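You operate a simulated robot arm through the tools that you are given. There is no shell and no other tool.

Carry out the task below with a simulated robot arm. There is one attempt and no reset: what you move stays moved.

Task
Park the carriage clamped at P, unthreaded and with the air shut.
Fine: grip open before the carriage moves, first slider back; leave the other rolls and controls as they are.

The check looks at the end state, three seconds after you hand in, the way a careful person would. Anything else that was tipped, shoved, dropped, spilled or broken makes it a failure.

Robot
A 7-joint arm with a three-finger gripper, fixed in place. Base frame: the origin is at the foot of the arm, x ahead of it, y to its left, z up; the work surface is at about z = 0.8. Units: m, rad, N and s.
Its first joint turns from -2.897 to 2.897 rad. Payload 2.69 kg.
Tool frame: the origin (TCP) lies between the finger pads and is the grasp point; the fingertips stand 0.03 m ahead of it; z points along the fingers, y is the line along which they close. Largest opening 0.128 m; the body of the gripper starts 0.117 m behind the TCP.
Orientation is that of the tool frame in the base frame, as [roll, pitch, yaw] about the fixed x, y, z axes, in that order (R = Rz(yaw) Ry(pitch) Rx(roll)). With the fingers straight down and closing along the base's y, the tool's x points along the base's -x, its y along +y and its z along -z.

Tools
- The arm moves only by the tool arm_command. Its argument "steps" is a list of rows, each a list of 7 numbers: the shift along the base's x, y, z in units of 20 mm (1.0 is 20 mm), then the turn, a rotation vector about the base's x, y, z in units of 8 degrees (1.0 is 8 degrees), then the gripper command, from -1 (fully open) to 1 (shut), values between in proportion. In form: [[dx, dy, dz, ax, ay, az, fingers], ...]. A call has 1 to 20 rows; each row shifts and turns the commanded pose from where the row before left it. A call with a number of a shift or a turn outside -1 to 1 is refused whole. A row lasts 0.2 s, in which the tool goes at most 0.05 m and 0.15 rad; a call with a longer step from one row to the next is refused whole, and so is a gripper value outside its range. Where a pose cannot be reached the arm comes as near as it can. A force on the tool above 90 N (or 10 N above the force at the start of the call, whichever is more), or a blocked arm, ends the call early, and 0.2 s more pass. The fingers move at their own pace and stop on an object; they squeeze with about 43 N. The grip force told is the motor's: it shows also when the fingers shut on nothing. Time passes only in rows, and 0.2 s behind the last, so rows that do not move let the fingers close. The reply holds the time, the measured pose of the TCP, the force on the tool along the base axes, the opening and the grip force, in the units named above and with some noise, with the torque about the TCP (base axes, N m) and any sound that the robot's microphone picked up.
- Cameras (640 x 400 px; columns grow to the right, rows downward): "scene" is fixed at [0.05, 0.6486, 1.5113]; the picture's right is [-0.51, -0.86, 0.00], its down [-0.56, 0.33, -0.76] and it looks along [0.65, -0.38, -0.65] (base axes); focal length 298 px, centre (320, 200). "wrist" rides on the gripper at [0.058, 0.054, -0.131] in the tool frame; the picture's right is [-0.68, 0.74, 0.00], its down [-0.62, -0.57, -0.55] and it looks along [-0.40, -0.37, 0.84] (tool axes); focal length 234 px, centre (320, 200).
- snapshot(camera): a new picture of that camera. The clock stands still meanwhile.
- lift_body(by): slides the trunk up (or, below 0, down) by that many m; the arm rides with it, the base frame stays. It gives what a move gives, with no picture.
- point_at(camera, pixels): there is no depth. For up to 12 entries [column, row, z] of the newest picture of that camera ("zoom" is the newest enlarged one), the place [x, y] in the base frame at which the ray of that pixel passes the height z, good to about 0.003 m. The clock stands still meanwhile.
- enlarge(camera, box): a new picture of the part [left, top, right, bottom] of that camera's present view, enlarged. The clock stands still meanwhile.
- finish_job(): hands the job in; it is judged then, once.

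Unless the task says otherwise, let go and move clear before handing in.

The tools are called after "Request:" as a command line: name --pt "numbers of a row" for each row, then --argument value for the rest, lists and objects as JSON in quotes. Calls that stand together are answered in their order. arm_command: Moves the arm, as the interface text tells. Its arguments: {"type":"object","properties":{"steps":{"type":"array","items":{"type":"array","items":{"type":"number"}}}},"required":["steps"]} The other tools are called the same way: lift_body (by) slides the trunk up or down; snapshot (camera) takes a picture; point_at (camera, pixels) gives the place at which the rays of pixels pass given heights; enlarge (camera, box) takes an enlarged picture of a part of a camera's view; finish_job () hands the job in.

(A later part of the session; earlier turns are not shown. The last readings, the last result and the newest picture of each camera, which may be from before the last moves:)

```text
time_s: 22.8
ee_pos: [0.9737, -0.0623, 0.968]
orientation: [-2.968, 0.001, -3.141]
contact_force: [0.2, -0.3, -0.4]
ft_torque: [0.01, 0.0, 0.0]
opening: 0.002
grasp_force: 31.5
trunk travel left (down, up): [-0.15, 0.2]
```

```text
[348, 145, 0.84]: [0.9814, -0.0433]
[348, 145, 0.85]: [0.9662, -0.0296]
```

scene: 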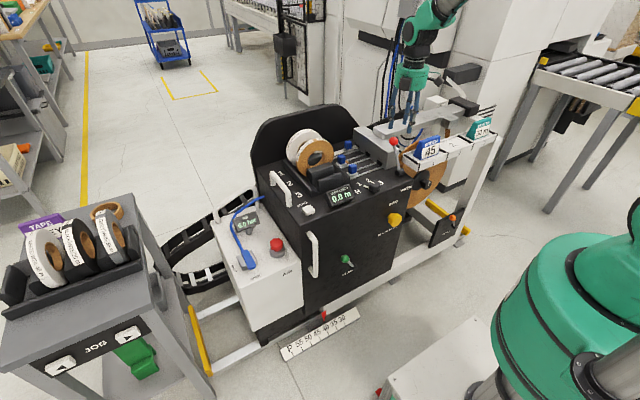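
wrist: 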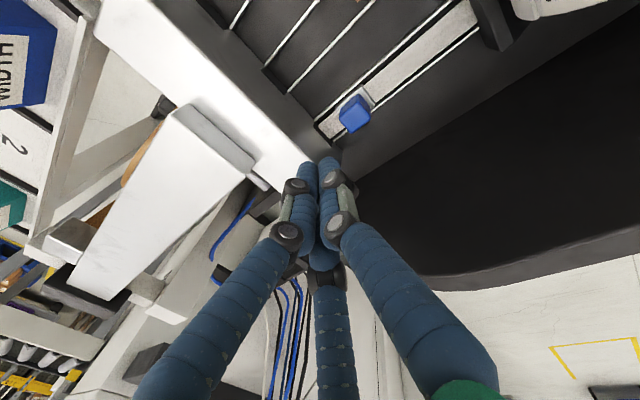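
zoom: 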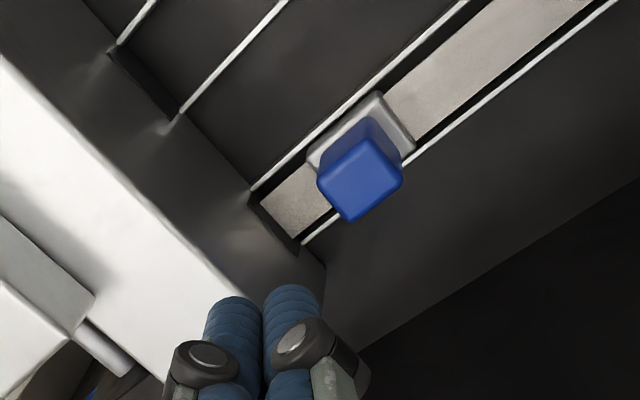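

Slider 1 is at about (0.983,-0.043), with only about 3 cm between it and the head. A light grip around the block is safer than poking into that gap, so I'll open to 0.045, centre over it and come partly down.

Request:
arm_command --pt "0.25 0.55 0 0 0 0 0.3" --pt "0.25 0.55 0 0 0 0 0.3" --pt "0 0 -0.9 0 0 0 0.3" --pt "0 0 -0.9 0 0 0 0.3" --pt "0 0 -0.9 0 0 0 0.3" --pt "0 0 -0.7 0 0 0 0.3" --pt "0 0 0 0 0 0 0.3"

Request:
snapshot --camera "wrist"

Request:
enlarge --camera "wrist" --box '[240, 90, 400, 240]'

Request:
enlarge --camera "scene" --box '[290, 90, 410, 190]'

```text
time_s: 24.4
ee_pos: [0.9847, -0.0408, 0.9006]
orientation: [-2.967, -0.002, -3.141]
contact_force: [0.7, 0.0, -0.1]
ft_torque: [0.01, 0.02, -0.02]
opening: 0.0447
grasp_force: 0.0
trunk travel left (down, up): [-0.15, 0.2]
```

```text
taken
```

wrist: 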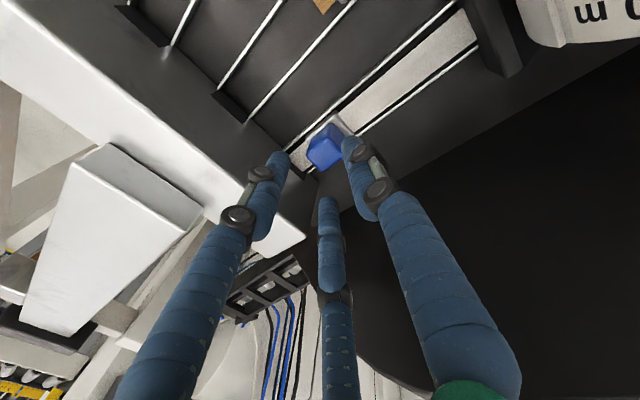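

```text
2.67 times, centred on (320, 165) of wrist
```

zoom: 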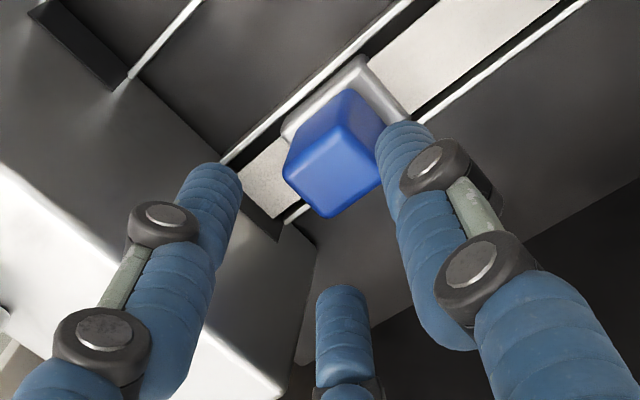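

```text
4.00 times, centred on (350, 140) of scene
```

zoom: 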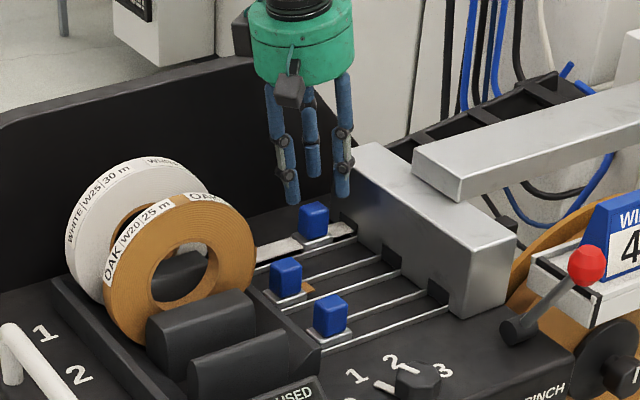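

The block sits centred between the three fingertips (wrist (324,155)). I'll lower the last 4.5 cm and close on it.

Request:
arm_command --pt "0.05 -0.04 -0.75 0 0 0 0.3" --pt "0.05 -0.04 -0.75 0 0 0 0.3" --pt "0 0 -0.7 0 0 0 0.3" --pt "0 0 0 0 0 0 0.3"

Request:
enlarge --camera "wrist" --box '[240, 90, 400, 240]'

Request:
enlarge --camera "scene" --box '[290, 90, 410, 190]'

```text
time_s: 25.4
ee_pos: [0.9865, -0.0406, 0.856]
orientation: [-2.967, 0.0, -3.14]
contact_force: [0.8, -0.3, -0.4]
ft_torque: [-0.02, 0.02, 0.01]
opening: 0.0447
grasp_force: 0.0
trunk travel left (down, up): [-0.15, 0.2]
```

```text
2.67 times, centred on (320, 165) of wrist
```

zoom: 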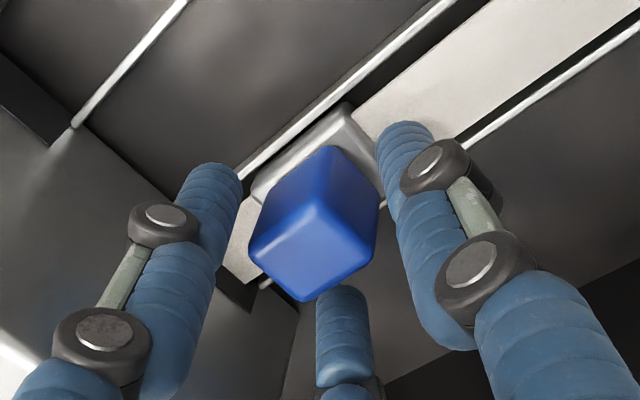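

```text
4.00 times, centred on (350, 140) of scene
```

zoom: 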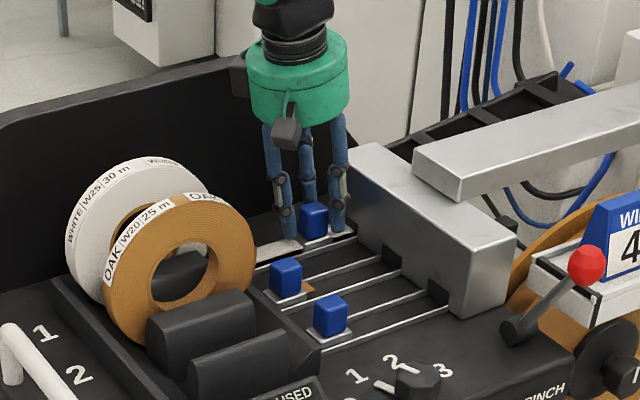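

The block is inside the fingers with no contact force. Closing.

Request:
arm_command --pt "0 0 0 0 0 0 1" --pt "0 0 0 0 0 0 1" --pt "0 0 0 0 0 0 1"

Request:
enlarge --camera "wrist" --box '[240, 90, 400, 240]'

```text
time_s: 26.2
ee_pos: [0.9845, -0.0406, 0.8555]
orientation: [-2.968, -0.002, -3.141]
contact_force: [-13.9, 4.4, 0.2]
ft_torque: [0.32, 0.37, -0.15]
opening: 0.0288
grasp_force: 45.4
trunk travel left (down, up): [-0.15, 0.2]
```

```text
2.67 times, centred on (320, 165) of wrist
```

zoom: 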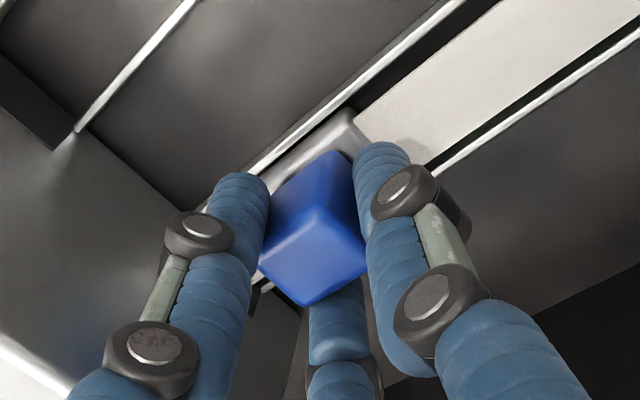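

Gripped at 0.029 m. I'll drag slider 1 toward +y in small steps.

Request:
arm_command --pt "0 0.4 0 0 0 0 1" --pt "0 0.5 0 0 0 0 1" --pt "0 0.5 0 0 0 0 1" --pt "0 0.5 0 0 0 0 1" --pt "0 0.5 0 0 0 0 1"

Request:
enlarge --camera "scene" --box '[290, 90, 410, 190]'

Request:
snapshot --camera "wrist"

```text
time_s: 27.4
ee_pos: [0.9846, 0.0067, 0.8559]
orientation: [-2.968, -0.003, -3.141]
contact_force: [-25.1, 1.0, -5.8]
ft_torque: [-0.14, 0.56, -0.34]
opening: 0.0288
grasp_force: 44.5
trunk travel left (down, up): [-0.15, 0.2]
```

```text
4.00 times, centred on (350, 140) of scene
```

zoom: 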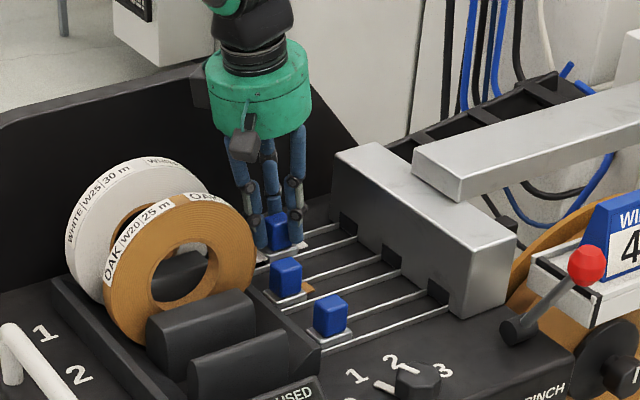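

```text
taken
```

wrist: 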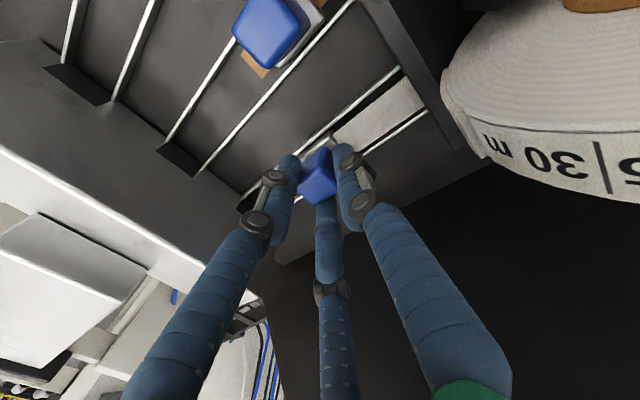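

The slider follows and the tape has left the head slot. I'll drag another 2 cm, then check the gap to the wall.

Request:
arm_command --pt "0.05 0.5 0 0 0 0 1" --pt "0.05 0.5 0 0 0 0 1"

Request:
snapshot --camera "wrist"

Request:
enlarge --camera "wrist" --box '[240, 0, 480, 200]'

Request:
point_at --camera "wrist" --pixels '[[318, 175, 0.845], [290, 22, 0.845]]'

```text
time_s: 28.0
ee_pos: [0.9848, 0.025, 0.8565]
orientation: [-2.968, -0.006, -3.141]
contact_force: [-51.5, -0.1, -1.5]
ft_torque: [-0.01, 1.02, -0.62]
opening: 0.0288
grasp_force: 45.3
trunk travel left (down, up): [-0.15, 0.2]
```

```text
taken
```

wrist: 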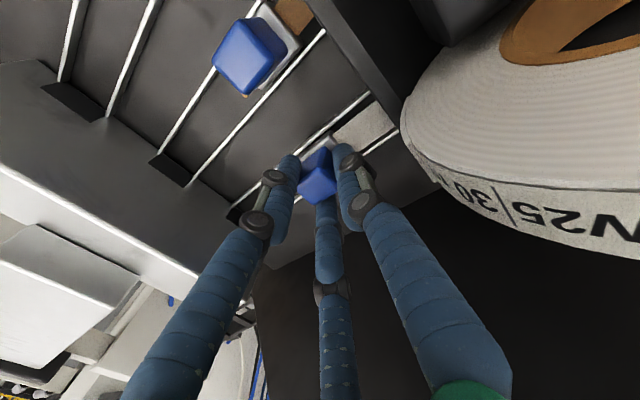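

```text
2.00 times, centred on (360, 100) of wrist
```

zoom: 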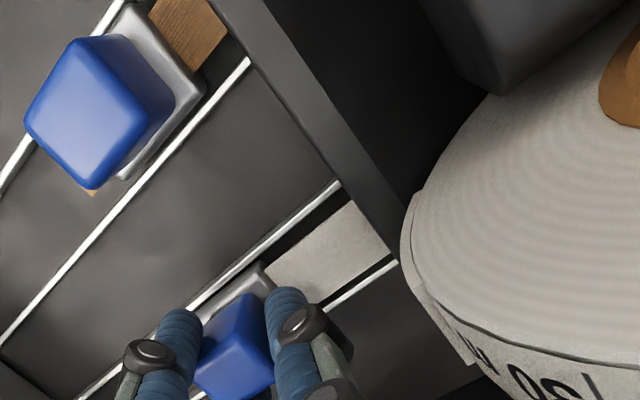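

```text
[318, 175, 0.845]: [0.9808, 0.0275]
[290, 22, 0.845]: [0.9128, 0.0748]
```

Slider 1 is at y≈0.025 and still needs about 2–2.5 cm to match slider 2's gap to the wall. I'll relax the x force, let go gently, lift, and finish with a closed-finger push from the head side.

Request:
arm_command --pt "-0.1 0 0 0 0 0 1" --pt "-0.1 0 0 0 0 0 1" --pt "0 0 0 0 0 0 0.35" --pt "0 0 0 0 0 0 0.35" --pt "0 0 0.8 0 0 0 0.35" --pt "0 0 1 0 0 0 0.35" --pt "0 0 1 0 0 0 0.35"

Request:
snapshot --camera "wrist"

Request:
enlarge --camera "scene" --box '[290, 90, 410, 190]'

```text
time_s: 29.6
ee_pos: [0.9845, 0.0264, 0.9132]
orientation: [-2.968, -0.001, -3.141]
contact_force: [-0.4, -1.0, 0.8]
ft_torque: [-0.04, -0.04, 0.04]
opening: 0.0415
grasp_force: 0.1
trunk travel left (down, up): [-0.15, 0.2]
```

```text
taken
```

wrist: 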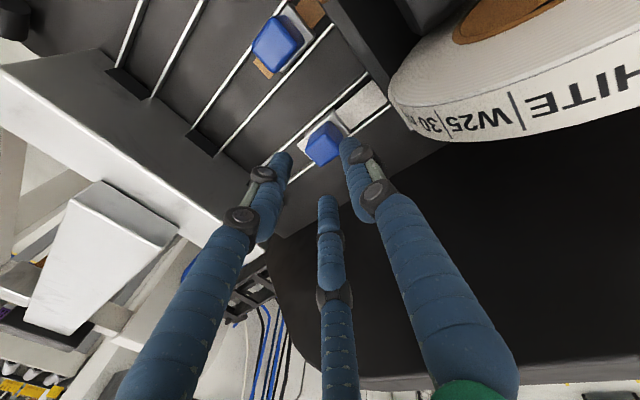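

```text
4.00 times, centred on (350, 140) of scene
```

zoom: 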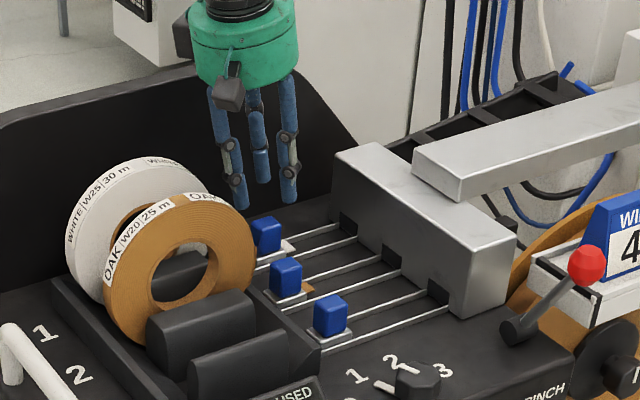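

By the scene line-up (sliders at zoom (330,313), (285,277), (265,235)), slider 1 still needs about 3 cm. I'll close the hand, straighten it, and set it down on the head side of the slider.

Request:
arm_command --pt "0 -0.5 0.5 0.65 0 0 1" --pt "0 -0.8 0 0.6 0 0 1" --pt "0 -0.8 0 0 0 0 1" --pt "0 -0.75 0 0 0 0 1" --pt "0 0 -0.9 0 0 0 1" --pt "0 0 -0.9 0 0 0 1" --pt "0 0 -0.9 0 0 0 1" --pt "0 0 -0.3 0 0 0 1"

Request:
snapshot --camera "wrist"

Request:
enlarge --camera "scene" --box '[290, 90, 410, 190]'

```text
time_s: 31.4
ee_pos: [0.9848, -0.0324, 0.864]
orientation: [-3.141, 0.0, 3.14]
contact_force: [0.8, -0.7, -0.6]
ft_torque: [-0.02, 0.01, 0.01]
opening: 0.0021
grasp_force: 31.7
trunk travel left (down, up): [-0.15, 0.2]
```

```text
taken
```

wrist: 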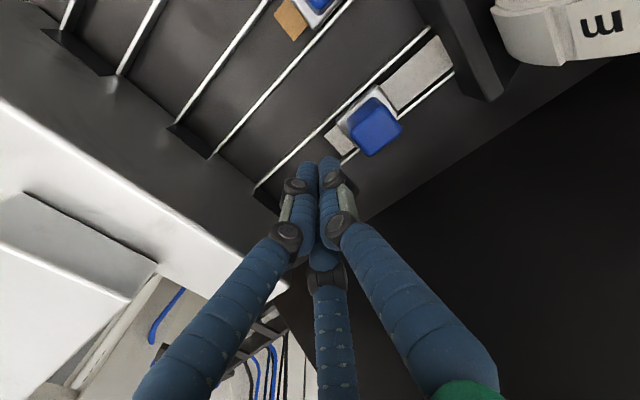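

```text
4.00 times, centred on (350, 140) of scene
```

zoom: 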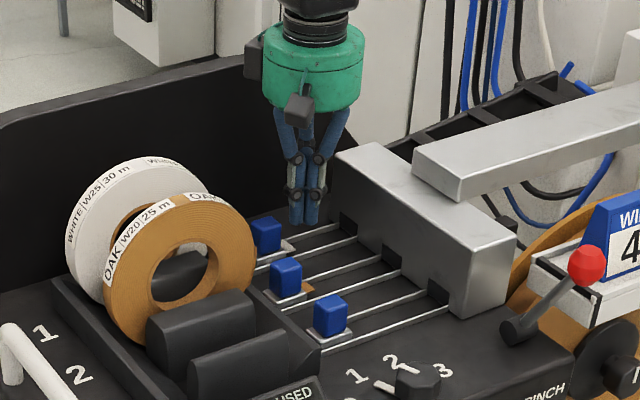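

The closed fingertip is behind slider 1 (slider at wrist (372,125)). I'll push +y in stages.

Request:
arm_command --pt "0 0.6 0 0 0 0 1" --pt "0 0.6 0 0 0 0 1" --pt "0 0.5 0 0 0 0 1" --pt "0 0.4 0 0 0 0 1" --pt "0 0.3 0 0 0 0 1"

Request:
snapshot --camera "wrist"

Request:
enlarge --camera "scene" --box '[290, 90, 410, 190]'

```text
time_s: 32.6
ee_pos: [0.9851, 0.0147, 0.8634]
orientation: [3.141, 0.0, -3.141]
contact_force: [-0.1, -13.7, -0.8]
ft_torque: [-0.19, -0.02, 0.01]
opening: 0.0019
grasp_force: 30.8
trunk travel left (down, up): [-0.15, 0.2]
```

```text
taken
```

wrist: 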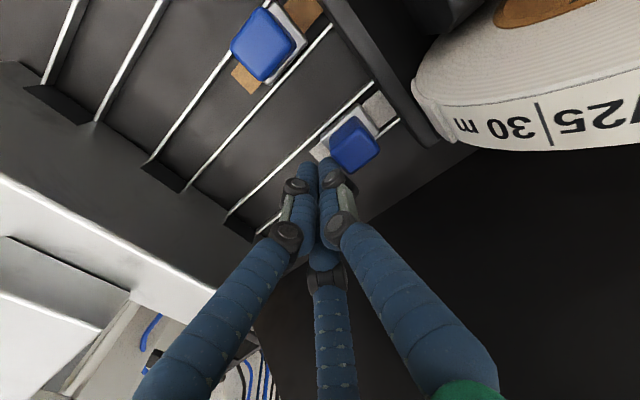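

```text
4.00 times, centred on (350, 140) of scene
```

zoom: 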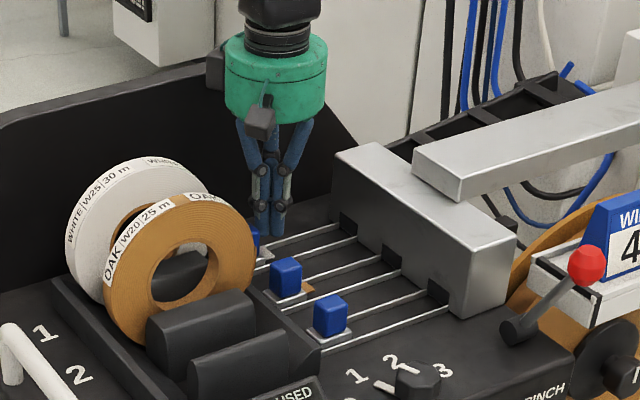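

Slider 1 is nearly in line with slider 2 (tape gap at (380,108) against (300,12)), with 14 N against it. I'll nudge a little further to feel for the stop.

Request:
arm_command --pt "0 0.25 0 0 0 0 1" --pt "0 0.2 0 0 0 0 1"

Request:
snapshot --camera "wrist"

```text
time_s: 33.2
ee_pos: [0.9846, 0.0164, 0.8625]
orientation: [-3.139, -0.001, 3.139]
contact_force: [0.1, -77.5, 1.5]
ft_torque: [-1.2, -0.16, -0.03]
opening: 0.0017
grasp_force: 31.8
trunk travel left (down, up): [-0.15, 0.2]
```

```text
taken
```

wrist: 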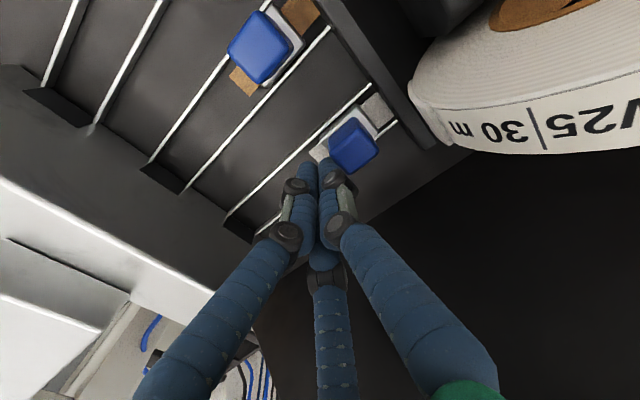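

The force jumped to 77 N with no motion, so slider 1 is at its back stop. I'll back off and lift, then check everything.

Request:
arm_command --pt "0 -0.6 0 0 0 0 1" --pt "0 -0.5 0 0 0 0 1" --pt "0 0 1 0 0 0 1" --pt "0 0 1 0 0 0 1" --pt "0 0 1 0 0 0 1" --pt "0 0 1 0 0 0 1" --pt "0 0 1 0 0 0 1" --pt "0 0 1 0 0 0 1" --pt "0 0 1 0 0 0 1" --pt "-1 0 1 0 0 0 1" --pt "-1 0 0 0 0 0 1" --pt "-1 0 0 0 0 0 1" --pt "-1 0 0 0 0 0 1" --pt "-1 0 0 0 0 0 1" --pt "-1 0 0 0 0 0 1"

Request:
snapshot --camera "scene"

Request:
enlarge --camera "scene" --box '[270, 90, 430, 210]'

Request:
enlarge --camera "scene" --box '[240, 270, 400, 370]'

Request:
snapshot --camera "wrist"

```text
time_s: 36.4
ee_pos: [0.8644, 0.0033, 1.0225]
orientation: [3.141, 0.0, 3.141]
contact_force: [-0.6, -0.7, 0.1]
ft_torque: [-0.02, 0.02, 0.01]
opening: 0.002
grasp_force: 31.7
trunk travel left (down, up): [-0.15, 0.2]
```

```text
taken
```

scene: 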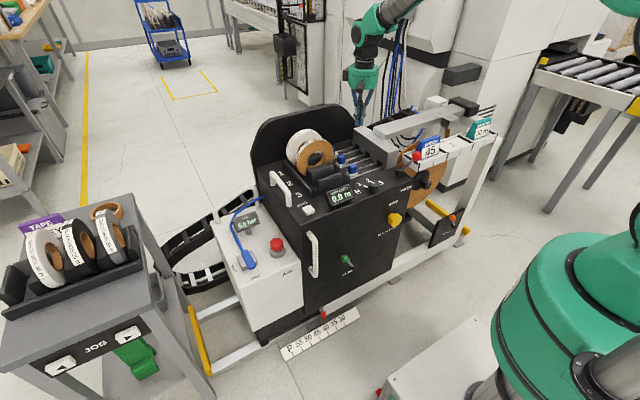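

```text
3.33 times, centred on (350, 150) of scene
```

zoom: 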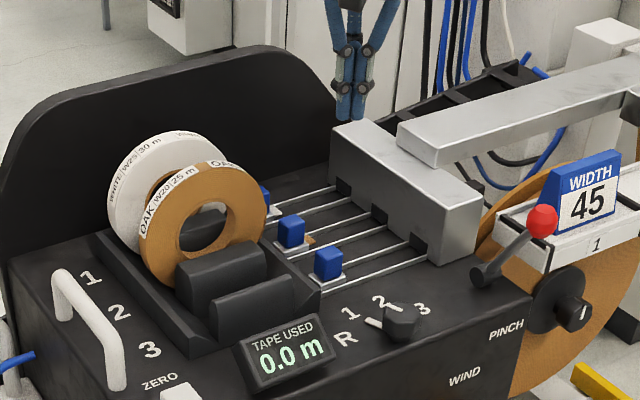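

```text
4.00 times, centred on (320, 320) of scene
```

zoom: 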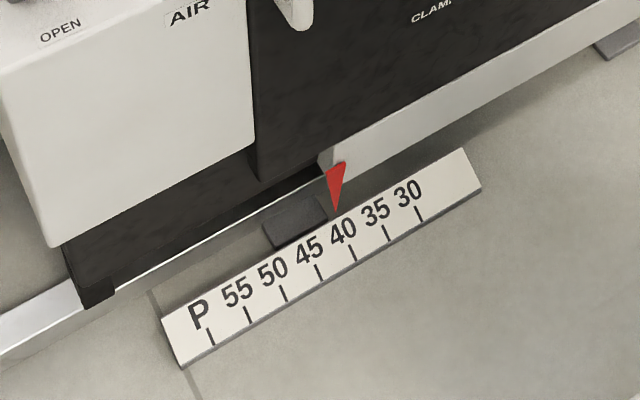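

```text
taken
```

wrist: 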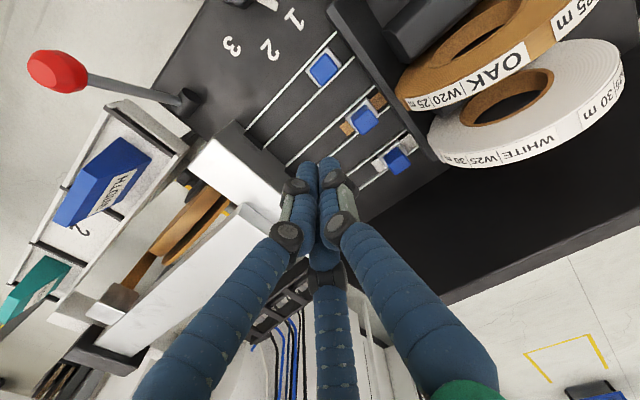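

Slider 1 is now level with the other two and the pointer hasn't moved. Next is the clamp lever, ball near (0.642,0.186,0.56) on the front face. I'll retreat and tilt the tool 40° forward to face the panel.

Request:
arm_command --pt "-1 0.5 0 0 0 0 1" --pt "-1 0.5 0 0 0 0 1" --pt "-1 0.5 0 0 0 0 1" --pt "-1 0.5 0 0 0 0 1" --pt "-1 0.5 0 0 0 0 1" --pt "-1 0.5 0 0 0 0 1" --pt "-1 0.5 0 0 0 0 1" --pt "-1 0.5 0 0 0 0 1" --pt "-1 0.5 0 0 0 0 1" --pt "-1 0.5 0 0 0 0 1" --pt "-1 0.5 0 0 0 0 1" --pt "-1 0.5 0 0 0 0 1" --pt "-1 0.5 0 0 -1 0 1" --pt "-1 0.5 0 0 -1 0 1" --pt "-1 0.5 0 0 -1 0 1" --pt "-1 0.5 0 0 -1 0 1" --pt "-1 0.5 0 0 -1 0 1" --pt "-1 0.5 0 0 0 0 1" --pt "-1 0.5 0 0 0 0 1" --pt "-1 0.5 0 0 0 0 1"

Request:
snapshot --camera "wrist"

```text
time_s: 40.6
ee_pos: [0.4608, 0.2023, 1.0248]
orientation: [3.139, 0.7, 3.141]
contact_force: [-0.9, -0.8, 0.4]
ft_torque: [0.09, -0.11, 0.07]
opening: 0.0021
grasp_force: 31.7
trunk travel left (down, up): [-0.15, 0.2]
```

```text
taken
```

wrist: 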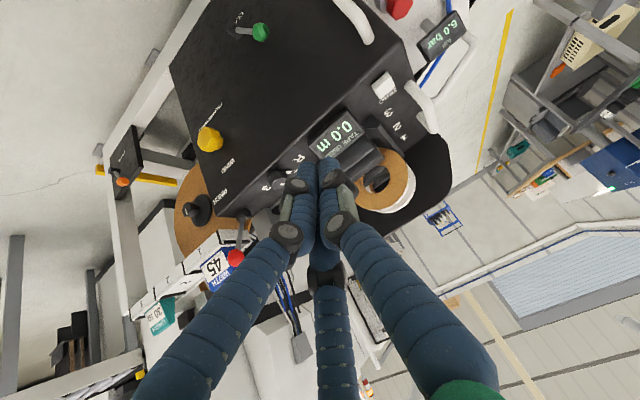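

The panel is in view (clamp ball at (260,32)). I'll lower in front of the panel.

Request:
arm_command --pt "0 0.15 -1 0 0 0 1" --pt "0 0.15 -1 0 0 0 1" --pt "0 0.15 -1 0 0 0 1" --pt "0 0.15 -1 0 0 0 1" --pt "0 0.15 -1 0 0 0 1" --pt "0 0.15 -1 0 0 0 1" --pt "0 0.15 -1 0 0 0 1" --pt "0 0.15 -1 0 0 0 1" --pt "0 0.15 -1 0 0 0 1" --pt "0 0.15 -1 0 0 0 1" --pt "0 0.15 -1 0 0 0 1" --pt "0 0.15 -1 0 0 0 1" --pt "0 0.15 -1 0 0 0 1" --pt "0 0.15 -1 0 0 0 1"

Request:
snapshot --camera "wrist"

Request:
snapshot --camera "scene"

```text
time_s: 43.6
ee_pos: [0.4625, 0.2477, 0.7435]
orientation: [-3.141, 0.698, -3.141]
contact_force: [-0.1, -0.7, -0.7]
ft_torque: [-0.02, -0.01, -0.01]
opening: 0.002
grasp_force: 31.6
trunk travel left (down, up): [-0.15, 0.2]
```

```text
taken
```

wrist: 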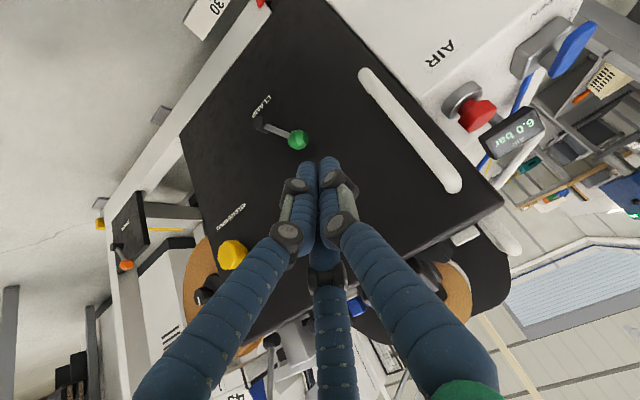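

```text
taken
```

scene: 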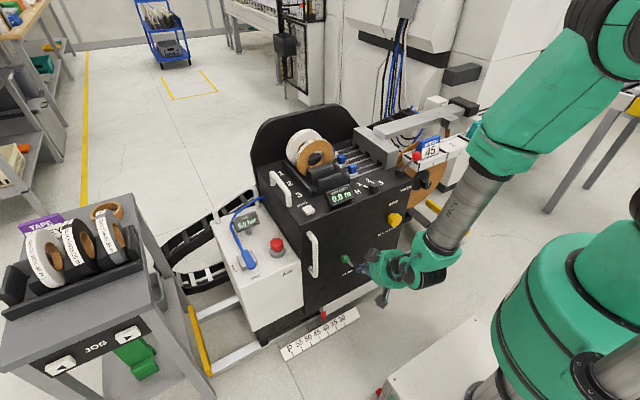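

The panel is seen squarely now. I'll enlarge the CLAMP lever and the other labels.

Request:
enlarge --camera "wrist" --box '[200, 80, 340, 180]'

Request:
enlarge --camera "wrist" --box '[90, 170, 280, 300]'

Request:
point_at --camera "wrist" --pixels '[[297, 140, 0.54], [297, 140, 0.56], [297, 140, 0.58], [262, 127, 0.47]]'

Request:
point_at --camera "scene" --pixels '[[345, 259, 0.54], [345, 259, 0.56], [345, 259, 0.58]]'

```text
4.00 times, centred on (270, 130) of wrist
```

zoom: 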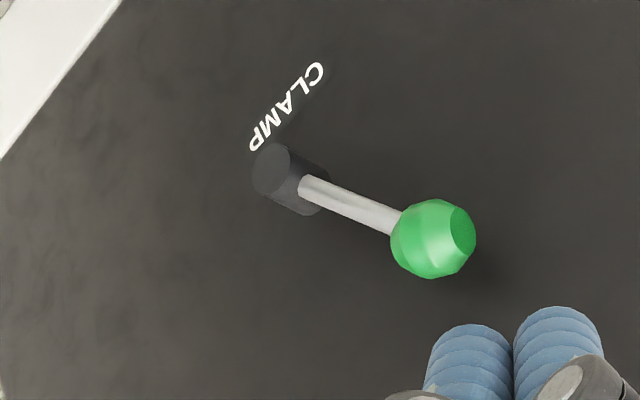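

```text
3.08 times, centred on (185, 235) of wrist
```

zoom: 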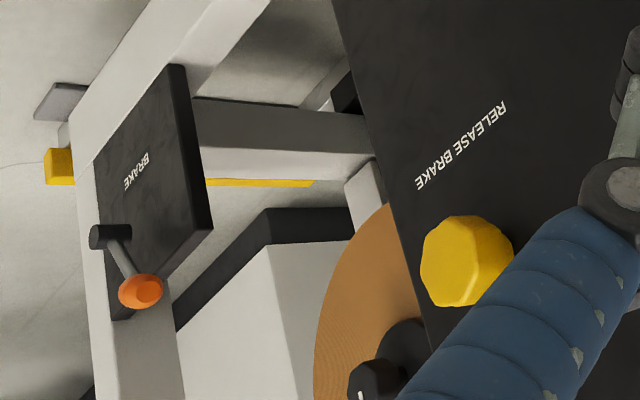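

```text
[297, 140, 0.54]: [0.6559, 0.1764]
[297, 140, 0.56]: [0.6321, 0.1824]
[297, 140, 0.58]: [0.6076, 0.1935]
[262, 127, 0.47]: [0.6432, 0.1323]
```

```text
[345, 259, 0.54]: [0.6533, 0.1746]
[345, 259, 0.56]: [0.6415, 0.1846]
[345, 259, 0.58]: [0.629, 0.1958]
```

The ball is near (0.650,0.178,0.545), leaning +y about 31° from its pivot. I'll bring the closed fingers diagonally in on its +y side.

Request:
arm_command --pt "0.95 -0.05 -1 0 0 0 1" --pt "0.95 -0.05 -1 0 0 0 1" --pt "0.95 -0.05 -1 0 0 0 1" --pt "0.95 -0.05 -1 0 0 0 1" --pt "0.95 -0.05 -1 0 0 0 1" --pt "0.95 -0.05 -1 0 0 0 1" --pt "0.95 -0.05 -1 0 0 0 1" --pt "0.95 -0.05 -1 0 0 0 1" --pt "0.6 -0.05 -0.6 0 0 0 1"

Request:
snapshot --camera "wrist"

Request:
enlarge --camera "scene" --box '[290, 200, 430, 300]'

```text
time_s: 45.6
ee_pos: [0.6277, 0.2356, 0.5702]
orientation: [-3.141, 0.697, 3.141]
contact_force: [0.0, -0.5, 0.1]
ft_torque: [-0.01, 0.02, 0.0]
opening: 0.002
grasp_force: 31.4
trunk travel left (down, up): [-0.15, 0.2]
```

```text
taken
```

wrist: 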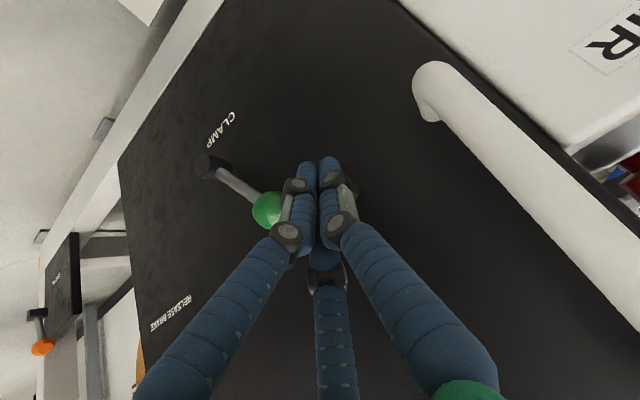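

```text
4.00 times, centred on (360, 250) of scene
```

zoom: 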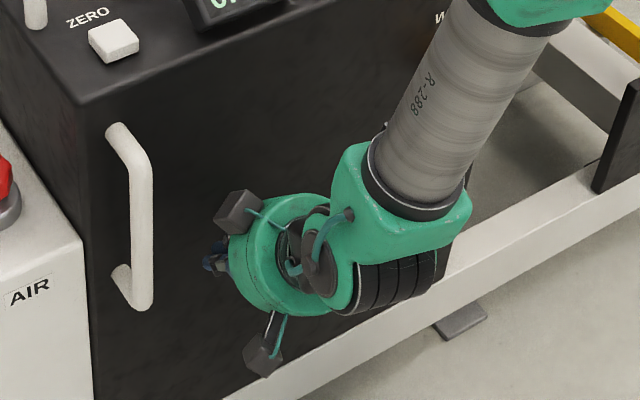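

The ball is at wrist (267,210), left of the fingers as intended. I'll check its position before pushing.

Request:
point_at --camera "wrist" --pixels '[[267, 210, 0.53], [267, 210, 0.545], [267, 210, 0.56], [319, 165, 0.545]]'

```text
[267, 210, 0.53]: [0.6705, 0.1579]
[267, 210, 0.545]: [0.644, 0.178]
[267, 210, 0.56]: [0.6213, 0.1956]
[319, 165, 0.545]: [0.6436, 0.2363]
```

Confirmed, ball at (0.646,0.177,0.545). I'll go 1 cm deeper and push toward -y.

Request:
arm_command --pt "0.4 0 -0.35 0 0 0 1" --pt "0 -0.6 0 0 0 0 1" --pt "0 -0.6 0 0 0 0 1" --pt "0 -0.5 0 0 0 0 1" --pt "0 -0.5 0 0 0 0 1" --pt "0 -0.5 0 0 0 0 1"

Request:
snapshot --camera "wrist"

```text
time_s: 47.0
ee_pos: [0.6346, 0.1812, 0.562]
orientation: [-3.138, 0.696, -3.141]
contact_force: [-0.3, 1.1, 0.5]
ft_torque: [0.05, 0.03, 0.08]
opening: 0.0023
grasp_force: 31.3
trunk travel left (down, up): [-0.15, 0.2]
```

```text
taken
```

wrist: 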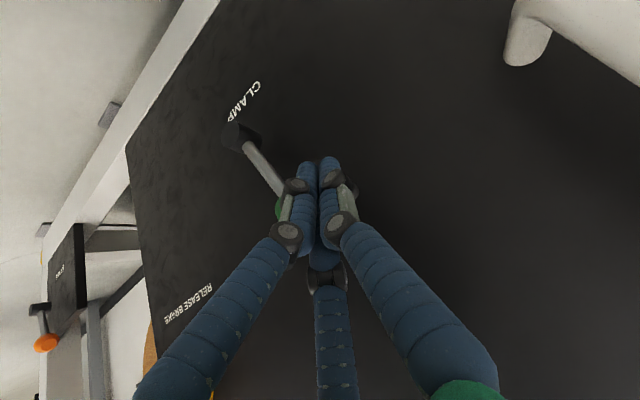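

The lever has moved past upright with almost no resistance. I'll continue.

Request:
arm_command --pt "0 -0.5 0 0 0 0 1" --pt "0 -0.5 0 0 0 0 1" --pt "0 -0.5 0 0 0 0 1" --pt "0 -0.5 0 0 0 0 1"

Request:
snapshot --camera "wrist"

```text
time_s: 48.0
ee_pos: [0.6435, 0.1488, 0.5668]
orientation: [-3.121, 0.694, -3.132]
contact_force: [0.6, 0.7, -0.6]
ft_torque: [0.0, 0.02, 0.0]
opening: 0.0022
grasp_force: 31.3
out of reach, approached as far as the arm can: row 3, 4
trunk travel left (down, up): [-0.15, 0.2]
```

```text
taken
```

wrist: 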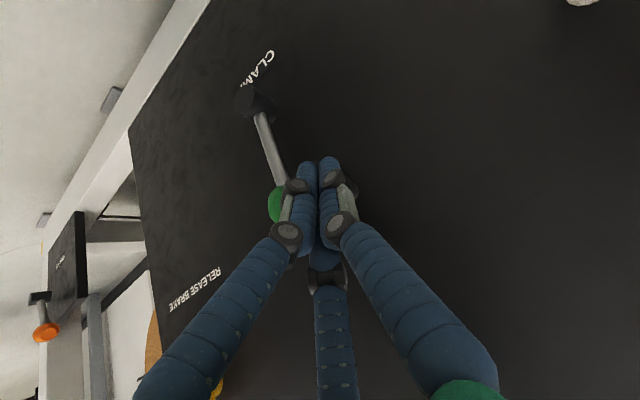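

The arm reports out of reach at y≈0.149, with the lever around vertical. I'll back off to free space and lower the trunk for a better posture.

Request:
arm_command --pt "0 0.8 0 0 0 0 1" --pt "-0.8 0.4 0.5 0 0 0 1" --pt "-1 0 1 0 0 0 1" --pt "-1 0 1 0 0 0 1" --pt "-1 0 1 0 0 0 1" --pt "-1 0 1 0 0 0 1" --pt "-1 0 1 0 0 0 1" --pt "-1 0 1 0 0 0 1"

Request:
enlarge --camera "wrist" --box '[180, 40, 360, 180]'

Request:
lift_body --by -0.12

Request:
snapshot --camera "wrist"

```text
time_s: 49.8
ee_pos: [0.5235, 0.1858, 0.7066]
orientation: [-3.128, 0.693, -3.135]
contact_force: [0.5, -1.0, -0.1]
ft_torque: [0.01, 0.03, 0.01]
opening: 0.0021
grasp_force: 31.4
out of reach, approached as far as the arm can: row 3, 4, 5, 6
trunk travel left (down, up): [-0.15, 0.2]
```

```text
2.86 times, centred on (270, 110) of wrist
```

zoom: 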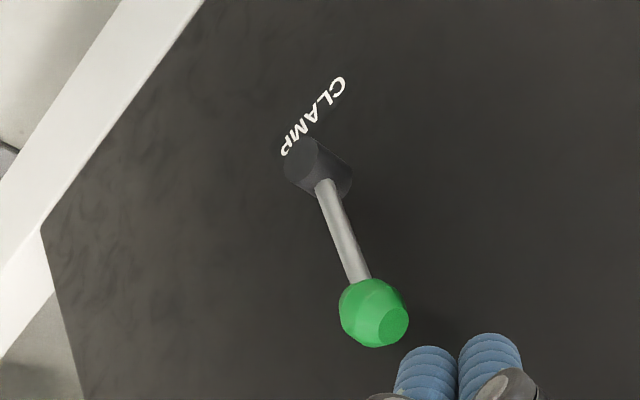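

```text
time_s: 51.3
ee_pos: [0.524, 0.1877, 0.5868]
orientation: [-3.128, 0.695, -3.135]
contact_force: [-0.2, -0.6, -0.5]
ft_torque: [0.0, 0.02, 0.01]
opening: 0.0022
grasp_force: 31.8
trunk travel left (down, up): [-0.03, 0.32]
```

```text
taken
```

wrist: 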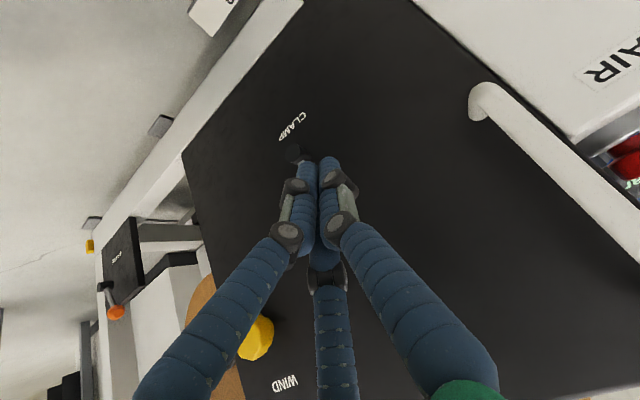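

The lever stands about 22° past vertical toward -y and stays put. With the trunk lowered I'll approach again on its +y side and push to the stop.

Request:
arm_command --pt "0.9 -0.1 -0.2 0 0 0 1" --pt "0.9 -0.1 -0.2 0 0 0 1" --pt "0.9 -0.1 -0.2 0 0 0 1" --pt "0.9 -0.1 -0.2 0 0 0 1" --pt "0.9 -0.1 -0.2 0 0 0 1" --pt "0.9 -0.1 -0.2 0 0 0 1"

Request:
snapshot --camera "wrist"

```text
time_s: 52.7
ee_pos: [0.6305, 0.1752, 0.5634]
orientation: [-3.126, 0.694, -3.133]
contact_force: [-0.7, -0.5, 0.3]
ft_torque: [-0.02, -0.03, 0.02]
opening: 0.0022
grasp_force: 31.6
trunk travel left (down, up): [-0.03, 0.32]
```

```text
taken
```

wrist: 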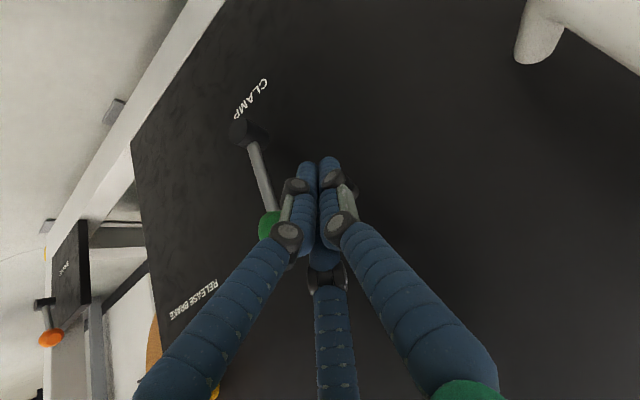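

The fingers are beside the ball (just left of them at (270,225)). Continuing the push in -y.

Request:
arm_command --pt "0.1 -0.5 0 0 0 0 1" --pt "0.1 -0.5 0 0 0 0 1" --pt "0 -0.5 0 0 0 0 1" --pt "0 -0.4 0 0 0 0 1" --pt "0 -0.3 0 0 0 0 1"

Request:
snapshot --camera "wrist"

```text
time_s: 53.9
ee_pos: [0.6358, 0.131, 0.5619]
orientation: [-3.127, 0.694, -3.133]
contact_force: [0.2, -0.1, -0.8]
ft_torque: [-0.02, 0.0, -0.01]
opening: 0.0023
grasp_force: 31.8
trunk travel left (down, up): [-0.03, 0.32]
```

```text
taken
```

wrist: 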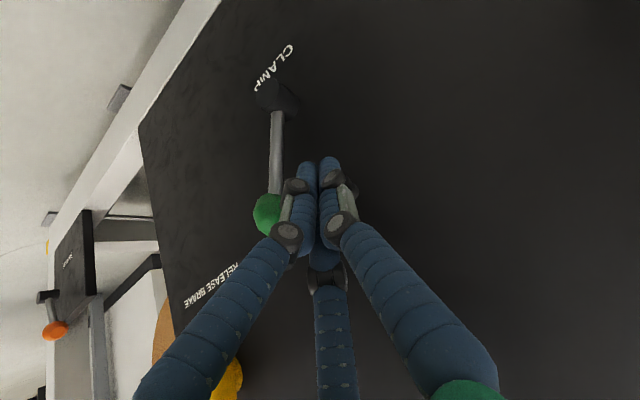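

No contact force yet and the lever is further over. I'll continue a little until I feel the stop.

Request:
arm_command --pt "0 -0.4 0 0 0 0 1" --pt "0 -0.4 0 0 0 0 1" --pt "0 -0.3 0 0 0 0 1"

Request:
snapshot --camera "wrist"

```text
time_s: 54.7
ee_pos: [0.6347, 0.1084, 0.5627]
orientation: [-3.129, 0.695, -3.135]
contact_force: [-0.1, -0.3, 1.0]
ft_torque: [-0.03, 0.0, -0.02]
opening: 0.0022
grasp_force: 31.9
trunk travel left (down, up): [-0.03, 0.32]
```

```text
taken
```

wrist: 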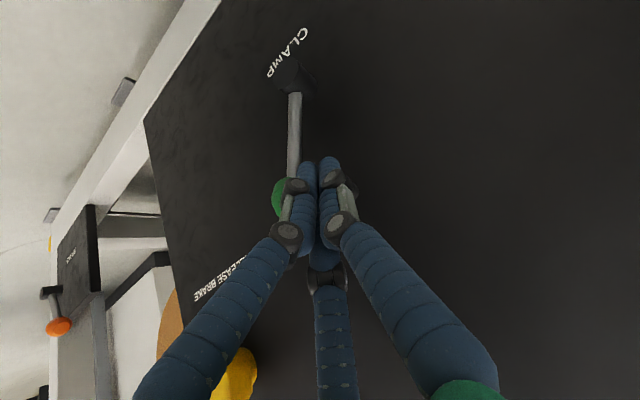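

The lever isn't changing angle now and the fingers are only catching up to it, so it seems to have settled at its far stop. I'll push gently a touch more to confirm.

Request:
arm_command --pt "0 -0.3 0 0 0 0 1" --pt "0 -0.3 0 0 0 0 1"

Request:
snapshot --camera "wrist"

```text
time_s: 55.3
ee_pos: [0.6339, 0.0964, 0.561]
orientation: [-3.123, 0.694, -3.134]
contact_force: [-0.3, -0.1, 0.4]
ft_torque: [0.03, 0.0, -0.01]
opening: 0.002
grasp_force: 31.8
trunk travel left (down, up): [-0.03, 0.32]
```

```text
taken
```

wrist: 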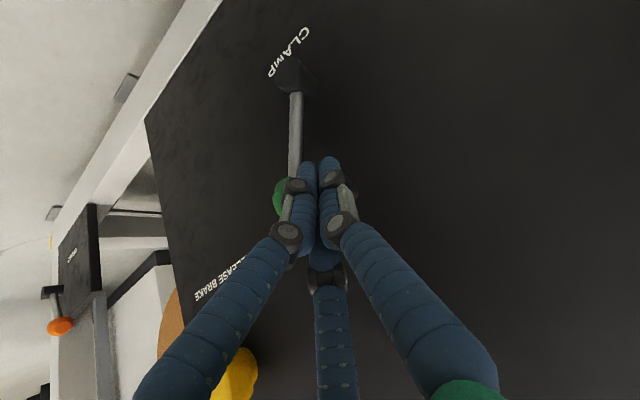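

The image stayed the same while the hand moved 12 mm, so the clamp is released and the carriage is sliding with me. I'll stop pushing, back away and check the pointer.

Request:
arm_command --pt "-0.1 0.6 0 0 0 0 1" --pt "-0.8 0.3 0.3 0 0 0 1" --pt "-1 0.5 0.5 0 0 0 1" --pt "-1 0.5 0.5 0 0 0 1" --pt "-1 0.5 0.5 0 0 0 1" --pt "-1 0.5 0.5 0 0 0 1"

Request:
snapshot --camera "wrist"

Request:
snapshot --camera "scene"

Request:
enlarge --camera "scene" --box '[240, 270, 400, 370]'

```text
time_s: 56.7
ee_pos: [0.5396, 0.1553, 0.6072]
orientation: [-3.128, 0.695, -3.136]
contact_force: [-0.6, -0.1, -0.4]
ft_torque: [0.0, -0.02, 0.01]
opening: 0.0023
grasp_force: 31.4
trunk travel left (down, up): [-0.03, 0.32]
```

```text
taken
```

wrist: 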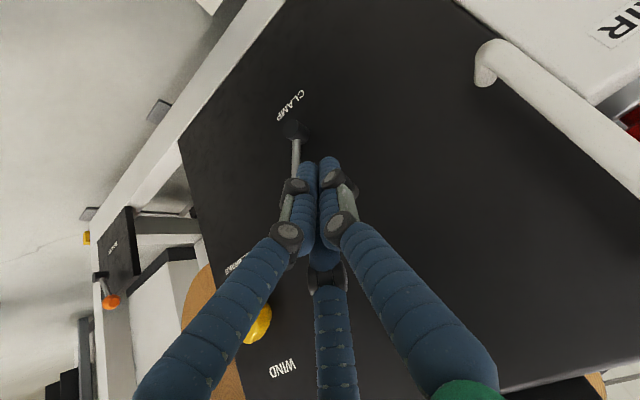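

```text
taken
```

scene: 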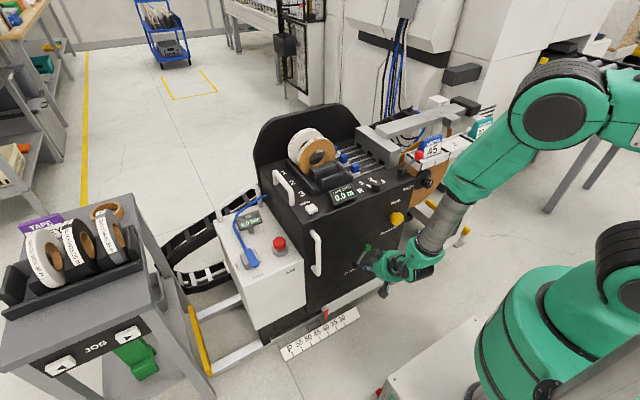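

```text
4.00 times, centred on (320, 320) of scene
```

zoom: 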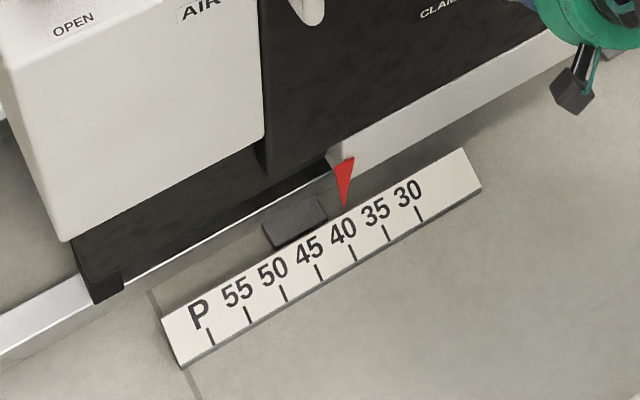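

The pointer now reads about 39–40 and the carriage slides freely. I'll push it +y about 0.2 m using the vertical front handle, so first I'll move toward the handle and locate it.

Request:
arm_command --pt "0 0.8 0.3 0 0 0 1" --pt "0 0.8 0.3 0 0 0 1" --pt "0 0.8 0.3 0 0 0 1" --pt "0 0.8 0.3 0 0 0 1" --pt "0 0.8 0.3 0 0 0 1"

Request:
snapshot --camera "wrist"

Request:
enlarge --camera "scene" --box '[270, 210, 390, 310]'

```text
time_s: 57.9
ee_pos: [0.5378, 0.2356, 0.6386]
orientation: [-3.129, 0.694, -3.135]
contact_force: [-0.7, -0.2, 0.3]
ft_torque: [0.02, 0.01, 0.02]
opening: 0.0021
grasp_force: 31.1
trunk travel left (down, up): [-0.03, 0.32]
```

```text
taken
```

wrist: 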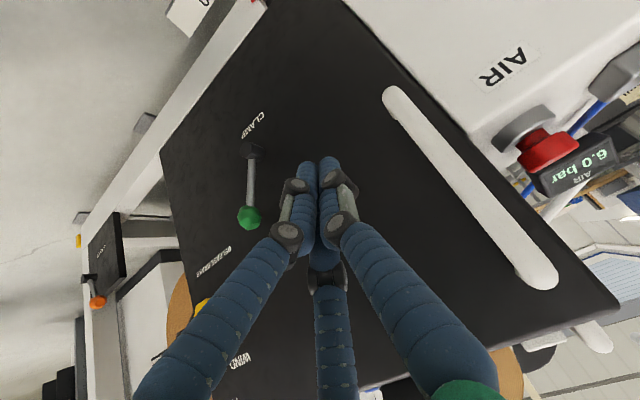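

```text
4.00 times, centred on (330, 260) of scene
```

zoom: 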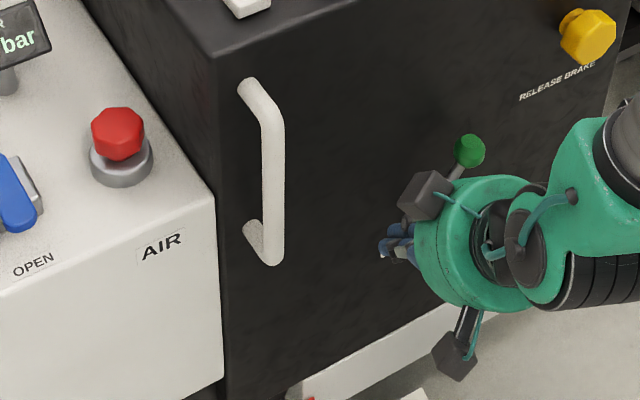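

The handle bar is at x≈0.634, y≈0.316, z 0.56–0.75. I'll bring the closed fingers in beside it on its -y side.

Request:
arm_command --pt "0.92 0.1 0.2 0 0 0 1" --pt "0.92 0.1 0.2 0 0 0 1" --pt "0.92 0.1 0.2 0 0 0 1" --pt "0.92 0.1 0.2 0 0 0 1" --pt "0.92 0.1 0.2 0 0 0 1"

Request:
snapshot --camera "wrist"

Request:
enlarge --camera "scene" --box '[270, 210, 390, 310]'

```text
time_s: 59.1
ee_pos: [0.6299, 0.2446, 0.6597]
orientation: [-3.128, 0.691, -3.134]
contact_force: [0.5, -0.3, -0.2]
ft_torque: [0.03, 0.0, -0.01]
opening: 0.0021
grasp_force: 31.0
trunk travel left (down, up): [-0.03, 0.32]
```

```text
taken
```

wrist: 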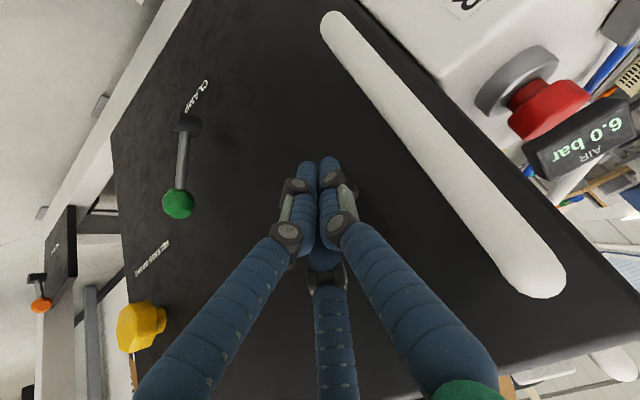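

```text
4.00 times, centred on (330, 260) of scene
```

zoom: 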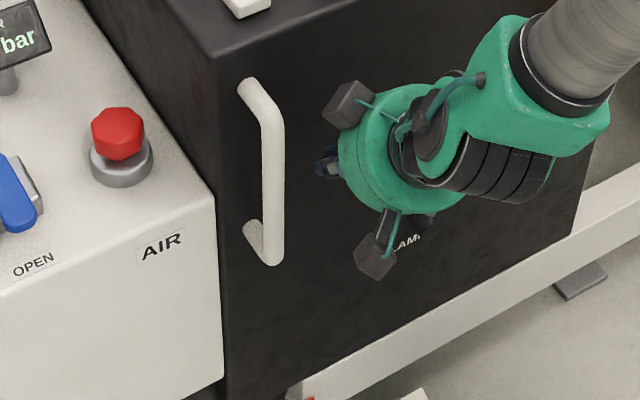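

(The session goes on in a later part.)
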